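You operate a simulated robot arm through the tools that you are given. There is no shell and no other tool. Be economical: measure what you need, move in short steps, check, and stop when the job is done.

The job below is to be done with a simulated robot arm. You get a single attempt, and the scene is never put back.

Task
Put one of the dial knobs from the white shelf on top of the green puck.

The check looks at the end state, three seconds after you hand in, the way a careful person would. Anything else that was tipped, shoved, dropped, spilled or broken makes it a failure.

Robot
A 6-joint arm with a two-finger parallel gripper, fixed in place. Base frame: the origin is at the foot of the arm, x ahead of it, y to its left, z up; the work surface is at about z = 0. Readings come in mm, rad, newtons and seconds.
With the tool pointing down near the work surface it reaches from about 140 to 580 mm from the base axis. Its first joint turns from -1.152 to 1.152 rad. Payload 2.1 kg.
The TCP is the grasp point between the finger pads, 30 mm short of the fingertips. In the tool frame z runs along the fingers and y along their closing line. Largest opening 94 mm; finger width 28, thickness 10; the body of the gripper, 50 by 96 mm, starts 55 mm behind the TCP.
Orientation is that of the tool frame in the base frame, as a unit quaternion [x, y, z, w]. With the fingers straight down and closing along the base's y, the tool's x points along the base's -x, its y along +y and its z along -z.

Tools
- The arm moves only by the tool apply_moves. Its argument "deltas" is a list of rows, each a list of 4 numbers: the shift along the tool's x, y, z in mm, then the turn about the tool's z in rad. In form: [[dx, dy, dz, yaw], ...]. A call has 1 to 12 rows; each row is the pose to reach, as a shift and turn from the pose commanded when the call began, along the tool's axes at that moment. "grip" is the finger opening in mm, from 0 to 94, set as the call begins (left out, the last holds). A row lasts 0.2 s, in which the tool goes at most 50 mm and 0.15 rad; a call with a longer step from one row to the next is refused whole, and so is a gripper value outside its range. Where a pose cannot be reached the arm comes as near as it can. A force on the tool above 40 N (or 10 N above the force at the start of the call, whichever is more), or a blocked arm, ends the call early, and 0.2 s more pass. The fingers move at their own pace (about 72 mm/s each) and stop on an object; they squeeze with about 22 N. The grip force told is the motor's: it shows also when the fingers shut on nothing. Time passes only in rows, and 0.2 s behind the last, so rows that repeat a pose let the fingers close. The reply holds the time, the measured pose of the TCP, the force on the tool along the base axes, the opening and the grip force, in the units named above and with some noise, and new pictures: "views" is both (left out), scene, wrist or none.
- Cameras (640 x 400 px; columns grow to the right, rows downward): "scene" is fixed at [80.8, -402.3, 483.5]; the picture's right is [0.42, -0.91, 0.00], its down [-0.53, -0.25, -0.81] and it looks along [0.73, 0.34, -0.59] (base axes); focal length 346 px, centre (320, 200). "wrist" rides on the gripper at [-37, 0, -58] in the tool frame; the picture's right is [0.00, -1.00, 0.00], its down [0.97, 0.00, -0.24] and it looks along [0.24, 0.00, 0.97] (tool axes); focal length 218 px, centre (320, 200).
- pixel_to_xyz(camera, pixels): there is no depth. For up to 12 entries [column, row, z] of the newest picture of that camera ("zoom" is the newest enlarged one), the place [x, y] in the base frame at which the ray of that pixel passes the height z, good to about 3 mm. The clock stands still meanwhile.
- inspect(camera, box): a new picture of the part [left, top, right, bottom] of that camera's present view, enlarged. The clock stands still meanwhile.
- hand_in(): hands the job in; it is judged then, once.

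Keep the steps short. Do not move on a guess: measure, check each grasp and each placing, and mend mistakes. In all there are 60 turns and 120 pictures (those below and enlarged ones count). Leave the gripper open and the arm clear of the work at the hand-in unless told otherwise, and finish with a single line.

The tools are called after "Call:" as a command line: name --pt "numbers of a row" for each row, then --argument value for the rest, lists and objects as JSON in quotes. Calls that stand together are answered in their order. apply_moves: Moves the arm, as the interface text tells. Its arguments: {"type":"object","properties":{"deltas":{"type":"array","items":{"type":"array","items":{"type":"number"}}},"grip":{"type":"number"},"views":{"type":"string","enum":["both","scene","wrist","none"]}},"required":["deltas"]} The other tools are called the same way: pixel_to_xyz (camera, pixels) gives the place at which the rays of pixels pass given heights; inspect (camera, box) takes an enlarged picture of a part of a camera's view; hand_in () hands the job in.

At the start:

```text
t: 0.0
tool_pos: [266.9, -192.1, 275.5]
ee_rot: [-0.001, 1.0, -0.001, 0.001]
wrist_force: [0.0, -1.4, -0.8]
gripper_width: 94.0
gripper_force: 0.0
```

scene: 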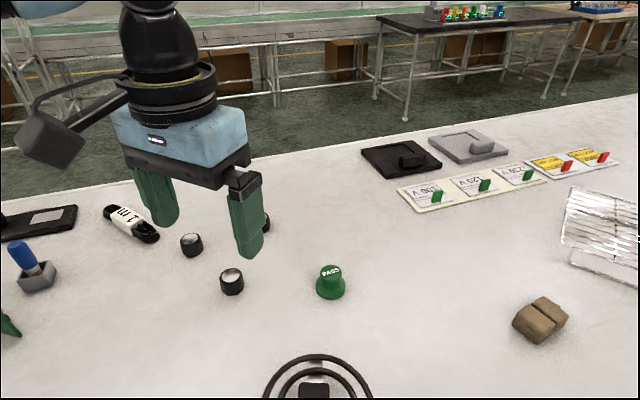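
wrist: 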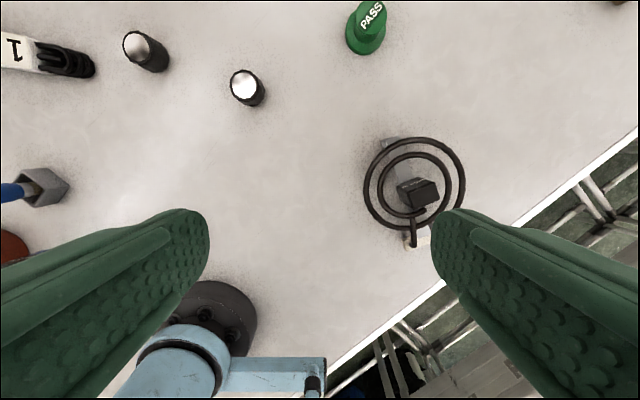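

I see black knobs near (191,244), (232,281), (265,222), a green PASS puck at (330,282), and a white rack-like thing at (600,235). I'll enlarge these areas to see which are the knobs and the shelf.

Call:
inspect --camera "scene" --box '[480, 130, 640, 350]'

Call:
inspect --camera "scene" --box '[160, 190, 380, 328]'

Call:
inspect --camera "scene" --box '[0, 180, 180, 350]'

```text
1.82 times, centred on (560, 240) of scene
```

zoom: 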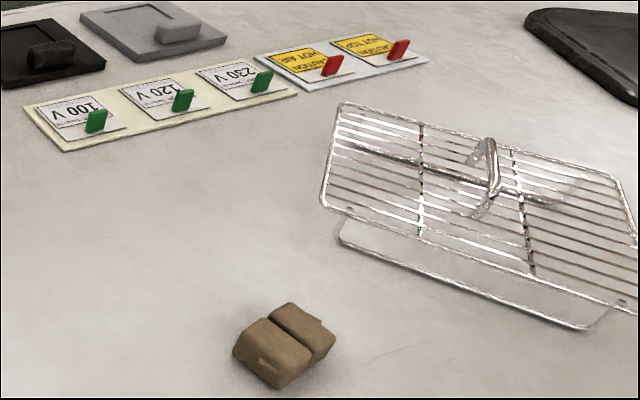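

```text
2.90 times, centred on (270, 259) of scene
```

zoom: 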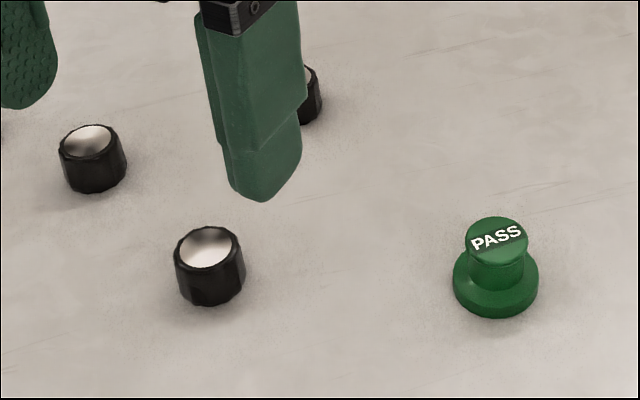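

```text
2.35 times, centred on (90, 265) of scene
```

zoom: 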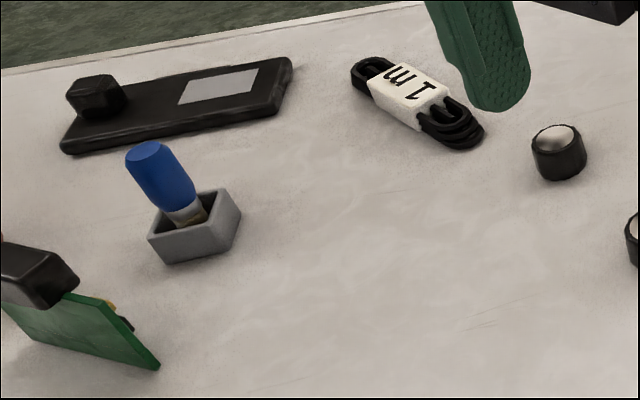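

The three knobs stand on the pale table, and no shelf is visible so far. Before choosing I'll raise the arm and swing to the left side (+y), which the cameras haven't shown well.

Call:
apply_moves --pt "0 20 -40 0" --pt "0 60 -80 0" --pt "0 105 -90 0" --pt "0 150 -90 0" --pt "0 195 -90 0"

```text
refused: row 2 steps farther than a row can; nothing moved
```

The second row was too long a step, so I'll use shorter ones.

Call:
apply_moves --pt "0 20 -40 0" --pt "0 50 -75 0" --pt "0 95 -90 0" --pt "0 140 -90 0" --pt "0 185 -90 0"

```text
t: 1.2
tool_pos: [267.5, -6.8, 365.9]
ee_rot: [0.0, 1.0, 0.0, 0.0]
wrist_force: [0.2, -0.2, 0.7]
gripper_width: 94.3
gripper_force: 0.1
```

scene: 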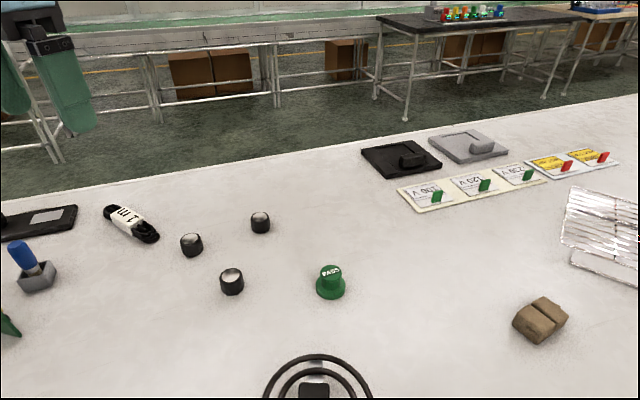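
wrist: 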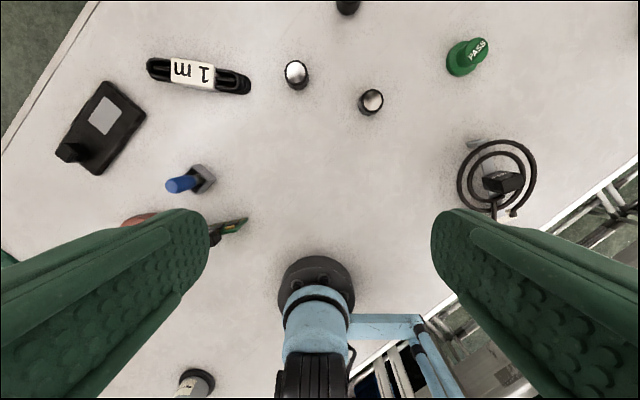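

This view shows the left side too: cable, device, screwdriver in a holder, but no shelf and no other knobs. So the pale slab carrying the three knobs must be the white shelf. I'll enlarge the puck and the nearer knob in both views to measure them.

Call:
inspect --camera "wrist" --box '[260, 0, 520, 162]'

Call:
inspect --camera "scene" --box '[170, 200, 362, 320]'

```text
2.46 times, centred on (390, 81) of wrist
```

zoom: 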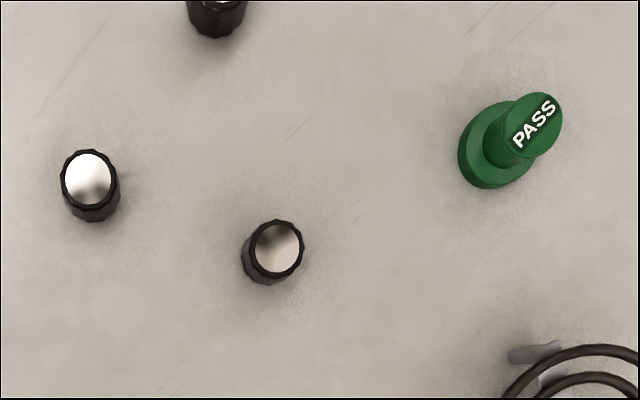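

```text
3.33 times, centred on (266, 260) of scene
```

zoom: 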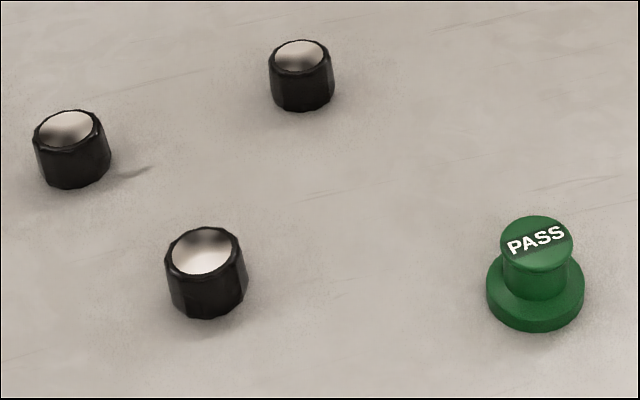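

I'll triangulate the knob top (scene zoom (204,252), wrist (372.5,100)) and puck top (zoom (537,242), wrist (477,50)) at several heights.

Call:
pixel_to_xyz --camera "zoom" --pixels '[[204, 252, 20], [204, 252, 30], [537, 242, 30], [537, 242, 40], [537, 242, 50], [165, 270, 20], [248, 270, 20], [536, 298, 8], [486, 290, 8], [585, 290, 8], [500, 238, 40], [574, 238, 40]]'

Call:
pixel_to_xyz --camera "wrist" --pixels '[[372.5, 100, 20], [372.5, 100, 30], [477, 50, 30], [477, 50, 40], [477, 50, 50], [460.5, 59.5, 8], [460.5, 59.5, 0]]'

```text
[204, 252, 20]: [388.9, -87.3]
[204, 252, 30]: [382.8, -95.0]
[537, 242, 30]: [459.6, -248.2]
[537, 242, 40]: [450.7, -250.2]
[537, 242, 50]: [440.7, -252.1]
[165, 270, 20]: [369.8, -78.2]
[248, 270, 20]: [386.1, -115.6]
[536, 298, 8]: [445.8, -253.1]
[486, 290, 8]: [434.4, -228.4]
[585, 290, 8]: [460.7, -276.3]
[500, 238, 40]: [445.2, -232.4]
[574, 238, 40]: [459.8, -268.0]
```

```text
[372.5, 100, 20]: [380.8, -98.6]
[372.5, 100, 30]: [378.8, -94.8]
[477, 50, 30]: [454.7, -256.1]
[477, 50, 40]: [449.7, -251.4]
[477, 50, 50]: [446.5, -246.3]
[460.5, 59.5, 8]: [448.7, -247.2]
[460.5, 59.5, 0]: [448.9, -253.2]
```

The readings agree: knob centre about (380,-95), top at z≈31 and about 40 mm wide; puck top about (450,-251) at z≈41, flat, about 39 mm wide. Next I move above the knob at z≈120 with the opening at 74, then re-measure.

Call:
apply_moves --pt "-16 -13 35 0" --pt "-32 -25 70 0" --pt "-48 -38 105 0" --pt "-64 -50 140 0" --pt "-81 -63 175 0" --pt "-97 -76 210 0" --pt "-113 -88 245 0" --pt "-113 -88 245 0" --grip 74

```text
t: 3.0
tool_pos: [379.2, -94.7, 120.3]
ee_rot: [-0.001, 1.0, 0.0, 0.001]
wrist_force: [-0.6, -0.3, 0.7]
gripper_width: 73.9
gripper_force: 0.1
```

scene: 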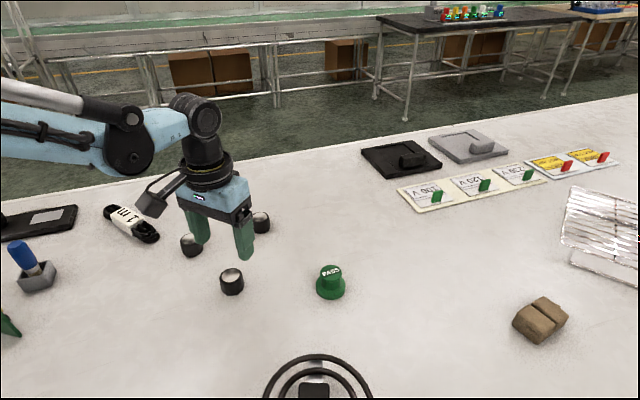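
wrist: 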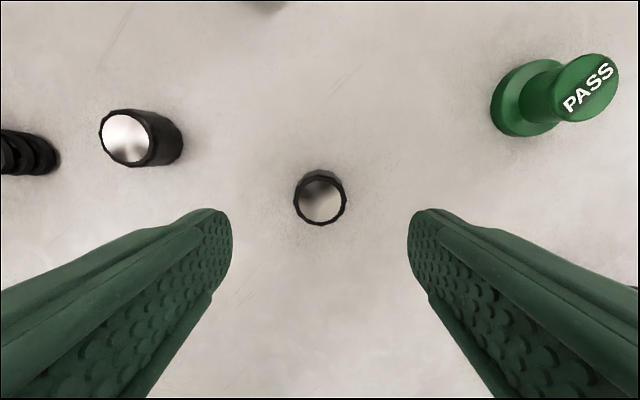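

Both fingers straddle the knob; its top centre is at (320,200), the puck top at (584,88). I'll measure both again from here.

Call:
pixel_to_xyz --camera "wrist" --pixels '[[320, 200, 31], [293, 199, 31], [347, 199, 31], [584, 88, 41], [548, 92, 41], [619, 84, 41], [126, 138, 31], [320, 225, 31]]'

```text
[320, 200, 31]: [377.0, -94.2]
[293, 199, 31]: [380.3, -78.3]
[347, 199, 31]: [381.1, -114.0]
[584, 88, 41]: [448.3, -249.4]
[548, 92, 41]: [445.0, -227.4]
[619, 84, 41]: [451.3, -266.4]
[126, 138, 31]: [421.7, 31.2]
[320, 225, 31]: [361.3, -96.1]
```

The knob centre reads about (379,-95), which is under the TCP (379,-95). I'll go straight down to z≈36 with the fingers still open.

Call:
apply_moves --pt "0 0 30 0" --pt "0 0 55 0" --pt "0 0 72 0" --pt "0 0 84 0" --pt "0 0 84 0"

```text
t: 4.2
tool_pos: [380.2, -95.5, 36.7]
ee_rot: [-0.002, 1.0, 0.0, 0.0]
wrist_force: [0.7, 0.7, -0.3]
gripper_width: 74.2
gripper_force: 0.1
```

scene: 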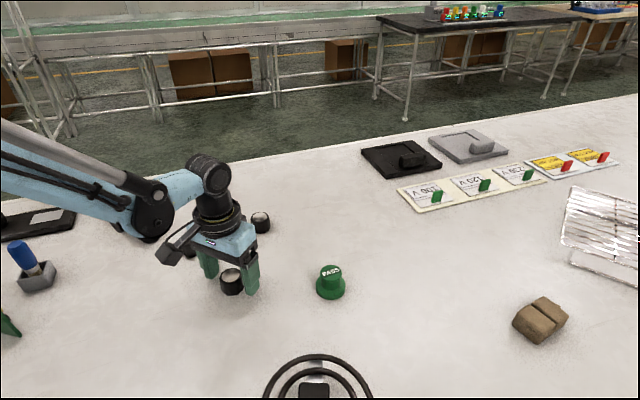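
wrist: 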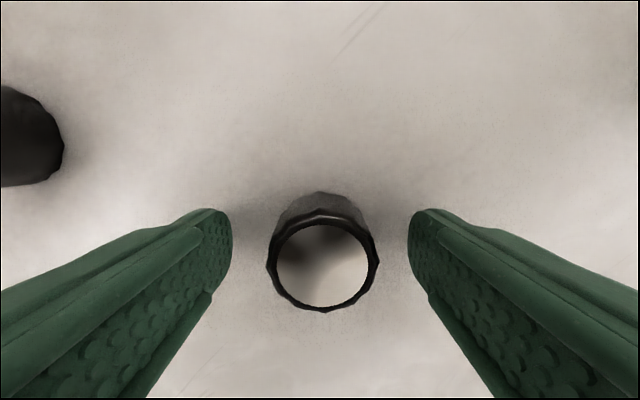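

The knob sits midway between the fingers (column 322) and its top centre row, about 264, matches the TCP projection. Now I close.

Call:
apply_moves --pt "0 0 84 0" --grip 28 --views "none"

```text
refused: row 1 steps farther than a row can; nothing moved
```

The rows are relative to the pose at the start of the call, so a hold is all zeros.

Call:
apply_moves --pt "0 0 0 0" --pt "0 0 0 0" --pt "0 0 0 0" --pt "0 0 0 0" --grip 28 --views "wrist"

```text
t: 5.2
tool_pos: [380.4, -94.2, 36.7]
ee_rot: [-0.001, 1.0, 0.0, 0.001]
wrist_force: [-0.1, 0.1, -0.1]
gripper_width: 36.8
gripper_force: 21.9
```

wrist: 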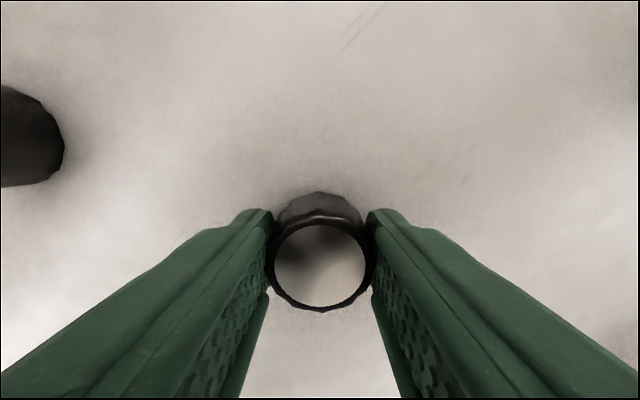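

The fingers stopped at 36.8 mm with 22 N, so the knob is held. I'll lift it 90 mm and check.

Call:
apply_moves --pt "0 0 -15 0" --pt "0 0 -40 0" --pt "0 0 -65 0" --pt "0 0 -90 0" --pt "0 0 -90 0"

```text
t: 6.4
tool_pos: [379.4, -94.6, 127.5]
ee_rot: [-0.001, 1.0, 0.0, 0.001]
wrist_force: [-0.6, 0.7, -0.4]
gripper_width: 36.4
gripper_force: 21.5
```

scene: 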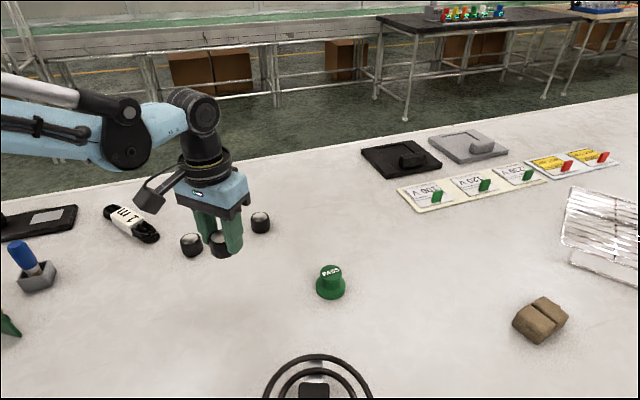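
wrist: 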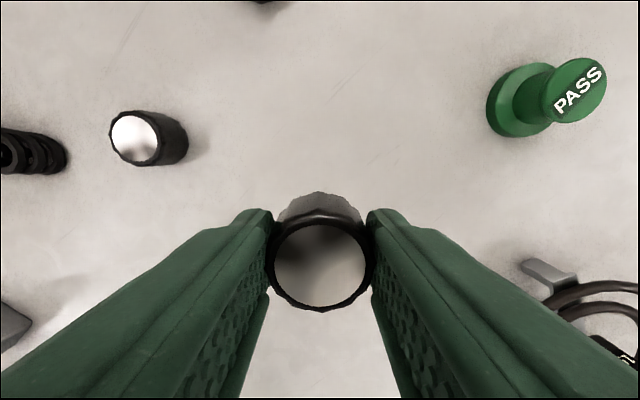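

The knob is held level and lifted. I'll move to about (400,-250), just short of the puck, to get a good close measurement of it.

Call:
apply_moves --pt "-5 -39 0 0" --pt "-10 -78 0 0" --pt "-15 -117 0 0" --pt "-20 -155 0 0" --pt "-20 -155 0 0"

```text
t: 7.6
tool_pos: [400.6, -248.7, 126.7]
ee_rot: [0.0, 1.0, 0.0, 0.001]
wrist_force: [-0.5, -0.2, -0.4]
gripper_width: 36.6
gripper_force: 21.9
```

scene: 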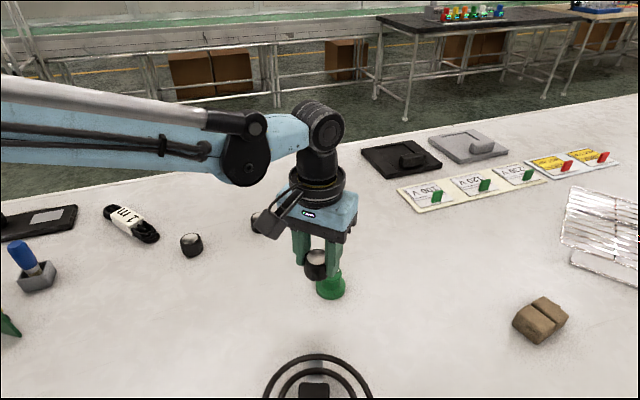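
wrist: 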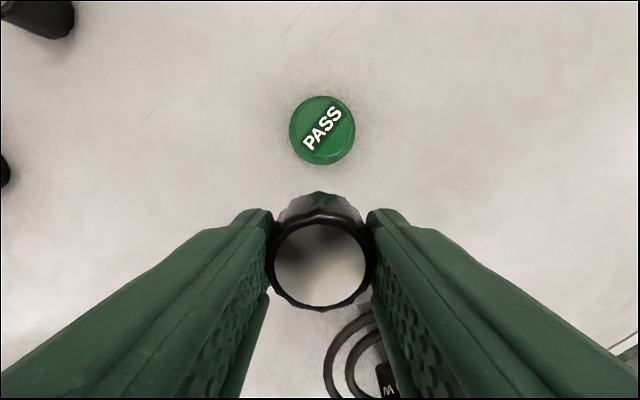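

I'll enlarge the puck near (322,130) for its top outline.

Call:
inspect --camera "wrist" --box '[256, 80, 384, 160]'

```text
5.00 times, centred on (320, 120) of wrist
```

zoom: 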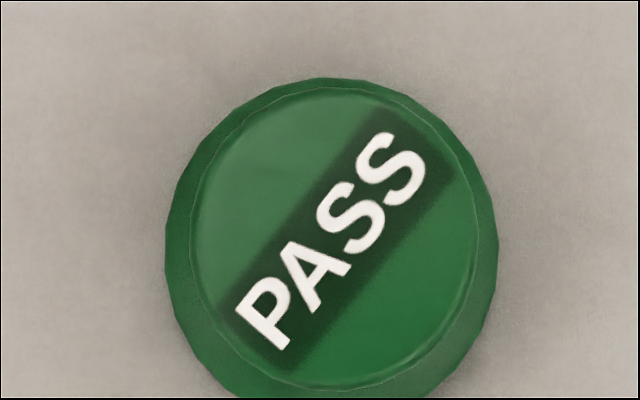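

The top disc spans columns 190–478 and rows 87–390, so its centre is (334,238).

Call:
pixel_to_xyz --camera "zoom" --pixels '[[334, 238, 41], [190, 238, 41], [478, 238, 41], [334, 87, 41], [334, 390, 41], [331, 240, 8]]'

Call:
pixel_to_xyz --camera "wrist" --pixels '[[319, 264, 121], [322, 128, 41]]'

```text
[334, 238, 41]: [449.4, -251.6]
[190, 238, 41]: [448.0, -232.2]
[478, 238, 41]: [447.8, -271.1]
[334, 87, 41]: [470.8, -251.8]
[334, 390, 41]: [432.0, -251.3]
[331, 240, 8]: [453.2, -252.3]
```

```text
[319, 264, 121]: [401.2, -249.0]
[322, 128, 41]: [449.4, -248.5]
```

The puck centre is about (450,-251), with the knob at about (400,-249.5). I'll shift 49.5 mm forward and 1 mm right, then lower to z≈90.

Call:
apply_moves --pt "-25 -1 0 0" --pt "-49.5 -1 0 0" --pt "-49.5 -1 0 0" --pt "-49.5 -1 18 0" --pt "-49.5 -1 36 0" --pt "-49.5 -1 36 0"

Call:
inspect --camera "scene" --box '[270, 220, 398, 300]'

```text
t: 9.0
tool_pos: [450.8, -251.4, 90.4]
ee_rot: [-0.001, 1.0, -0.001, 0.001]
wrist_force: [-0.1, 0.2, -0.1]
gripper_width: 36.5
gripper_force: 22.1
```

scene: 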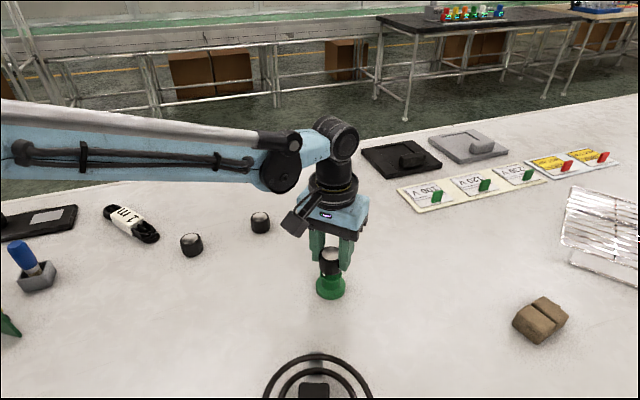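
wrist: 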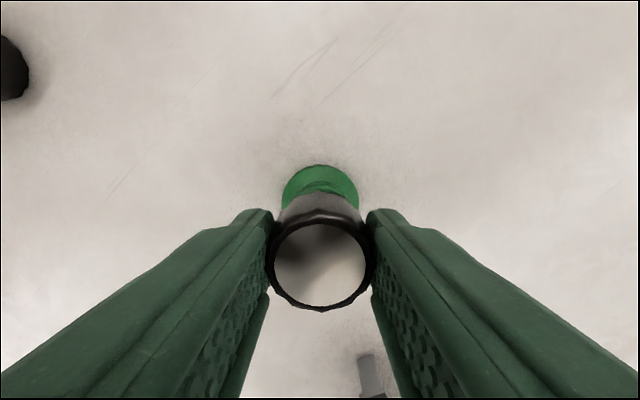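

```text
5.00 times, centred on (334, 260) of scene
```

zoom: 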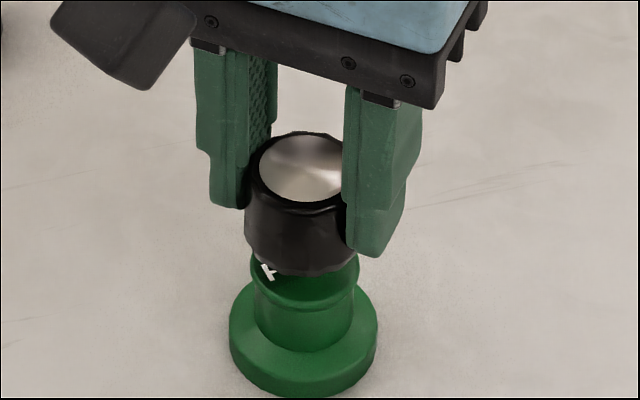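

The knob sits above the puck, axes lined up within a millimetre or two (columns about 300 against 304), with a gap. I'll lower 10 mm and watch the force.

Call:
apply_moves --pt "0 0 4 0" --pt "0 0 8 0" --pt "0 0 10 0" --pt "0 0 10 0" --views "none"

Call:
inspect --camera "scene" --box '[270, 220, 398, 300]'

```text
t: 10.0
tool_pos: [449.2, -250.4, 81.6]
ee_rot: [-0.001, 1.0, 0.0, 0.001]
wrist_force: [-0.5, 0.4, -0.7]
gripper_width: 36.8
gripper_force: 22.1
```

```text
5.00 times, centred on (334, 260) of scene
```

zoom: 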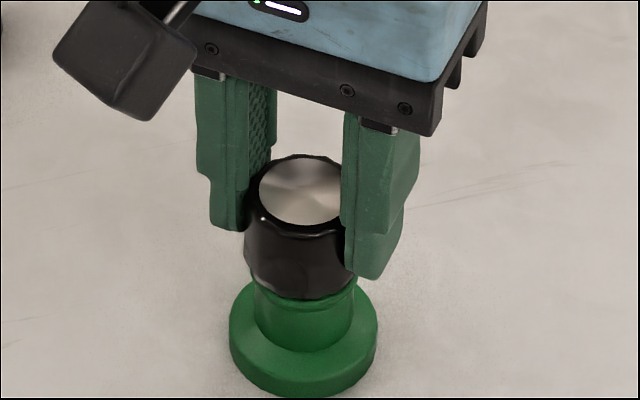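

Now z = 81.6 with no contact force and almost no gap. I'll go down 2 mm more and check.

Call:
apply_moves --pt "0 0 1 0" --pt "0 0 2 0" --pt "0 0 2 0" --views "none"

```text
t: 10.8
tool_pos: [449.4, -250.0, 78.9]
ee_rot: [-0.002, 1.0, 0.001, 0.001]
wrist_force: [-0.3, -0.6, -0.9]
gripper_width: 36.7
gripper_force: 21.8
```

Still no contact force at 78.9, so 1 mm more.

Call:
apply_moves --pt "0 0 0.5 0" --pt "0 0 1 0" --pt "0 0 1 0" --views "none"

Call:
inspect --camera "scene" --box '[270, 220, 398, 300]'

```text
t: 11.6
tool_pos: [449.4, -250.4, 78.1]
ee_rot: [-0.001, 1.0, -0.001, 0.001]
wrist_force: [0.0, -0.5, -1.1]
gripper_width: 36.8
gripper_force: 22.5
```

```text
5.00 times, centred on (334, 260) of scene
```

zoom: 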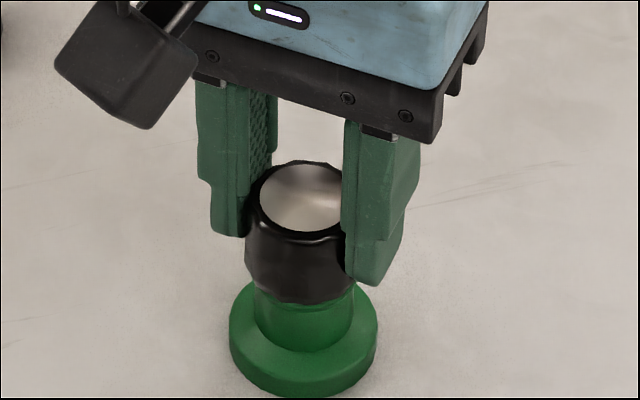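

It looks almost touching, but the force is still nil. Another 1 mm.

Call:
apply_moves --pt "0 0 0.5 0" --pt "0 0 1 0" --pt "0 0 1 0" --views "none"

```text
t: 12.4
tool_pos: [449.1, -250.3, 77.0]
ee_rot: [-0.001, 1.0, -0.001, 0.001]
wrist_force: [0.7, -0.3, -0.8]
gripper_width: 36.3
gripper_force: 22.0
```

No contact yet, so 1 mm more.

Call:
apply_moves --pt "0 0 0.5 0" --pt "0 0 1 0" --pt "0 0 1 0" --views "none"

Call:
inspect --camera "scene" --box '[298, 240, 362, 280]'

```text
t: 13.2
tool_pos: [450.3, -251.7, 77.0]
ee_rot: [-0.001, 1.0, 0.0, 0.001]
wrist_force: [-0.9, 0.3, 14.6]
gripper_width: 36.6
gripper_force: 21.9
```

```text
10.00 times, centred on (330, 260) of scene
```

zoom: 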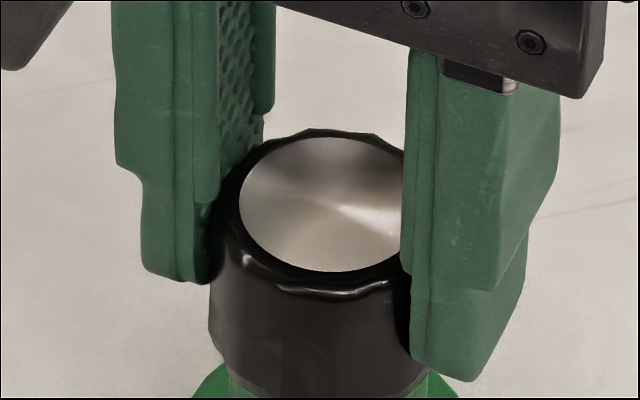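

There's contact: 14.6 N upward, knob level on the puck. I'll ease up 0.5 mm to unload it, then open gradually.

Call:
apply_moves --pt "0 0 -0.5 0" --pt "0 0 -0.5 0" --views "none"

Call:
apply_moves --pt "0 0 0 0" --pt "0 0 0 0" --pt "0 0 0 0" --grip 66

```text
t: 13.8
tool_pos: [449.3, -251.4, 76.2]
ee_rot: [-0.001, 1.0, 0.0, 0.001]
wrist_force: [-2.1, 0.7, 4.8]
gripper_width: 36.4
gripper_force: 21.8
```

```text
t: 14.6
tool_pos: [449.5, -250.7, 77.3]
ee_rot: [-0.001, 1.0, 0.0, 0.001]
wrist_force: [-0.5, -0.5, 0.0]
gripper_width: 66.0
gripper_force: 0.0
```

scene: 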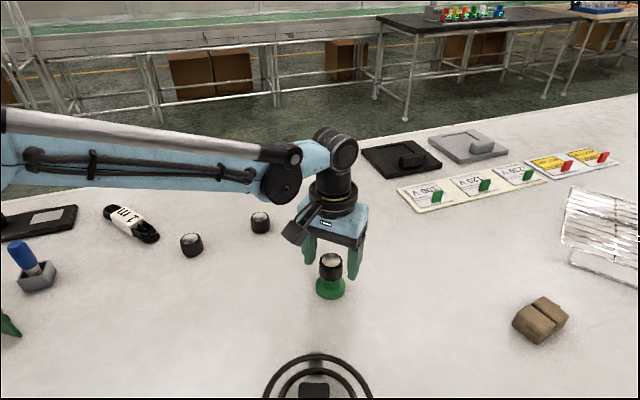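
wrist: 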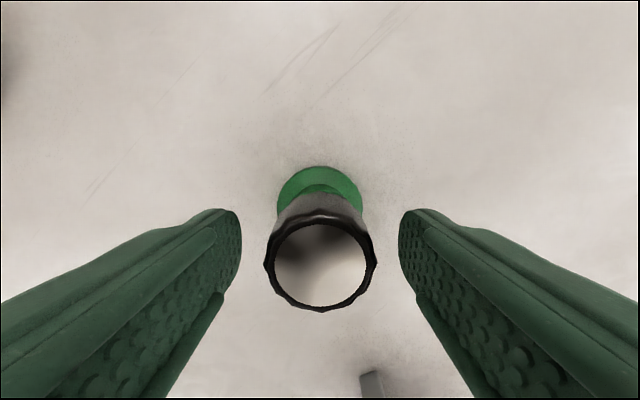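

The knob stays put with the fingers clear on both sides. I'll rise straight up 150 mm, then move back away from the puck.

Call:
apply_moves --pt "0 0 -15 0" --pt "0 0 -40 0" --pt "0 0 -75 0" --pt "0 0 -110 0" --pt "0 0 -150 0" --pt "35 20 -165 0" --pt "75 40 -170 0" --pt "110 60 -170 0" --grip 90

Call:
inspect --camera "scene" --box '[270, 230, 398, 310]'

```text
t: 16.4
tool_pos: [339.3, -190.6, 245.5]
ee_rot: [0.0, 1.0, 0.0, 0.001]
wrist_force: [0.0, -0.9, -0.4]
gripper_width: 90.3
gripper_force: 0.0
```

scene: 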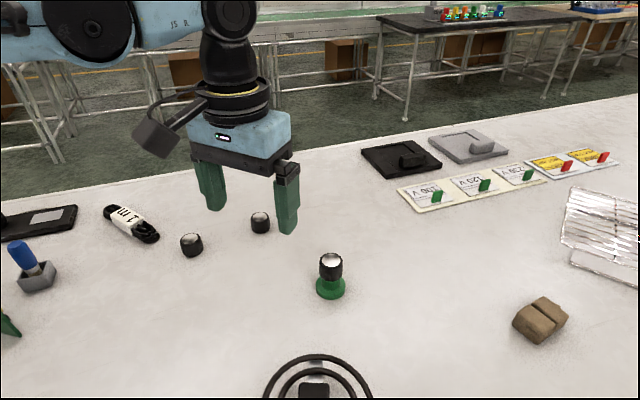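
wrist: 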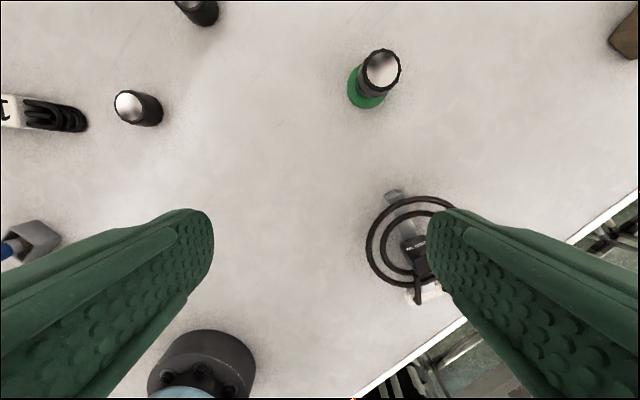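

```text
5.00 times, centred on (334, 270) of scene
```

zoom: 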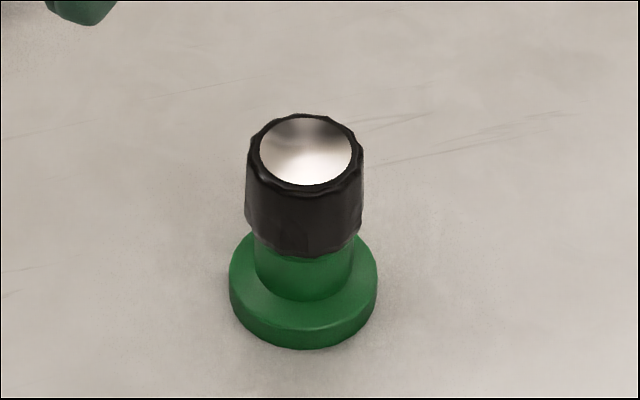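

The knob stands level and centred on the puck, nothing else has moved, and the gripper is open and clear. Handing in.

Call:
hand_in

```text
The job is handed in.
```

One dial knob now stands level on top of the green puck and nothing else was moved; I saw no separate white shelf, so I took the pale surface holding the three knobs to be it.
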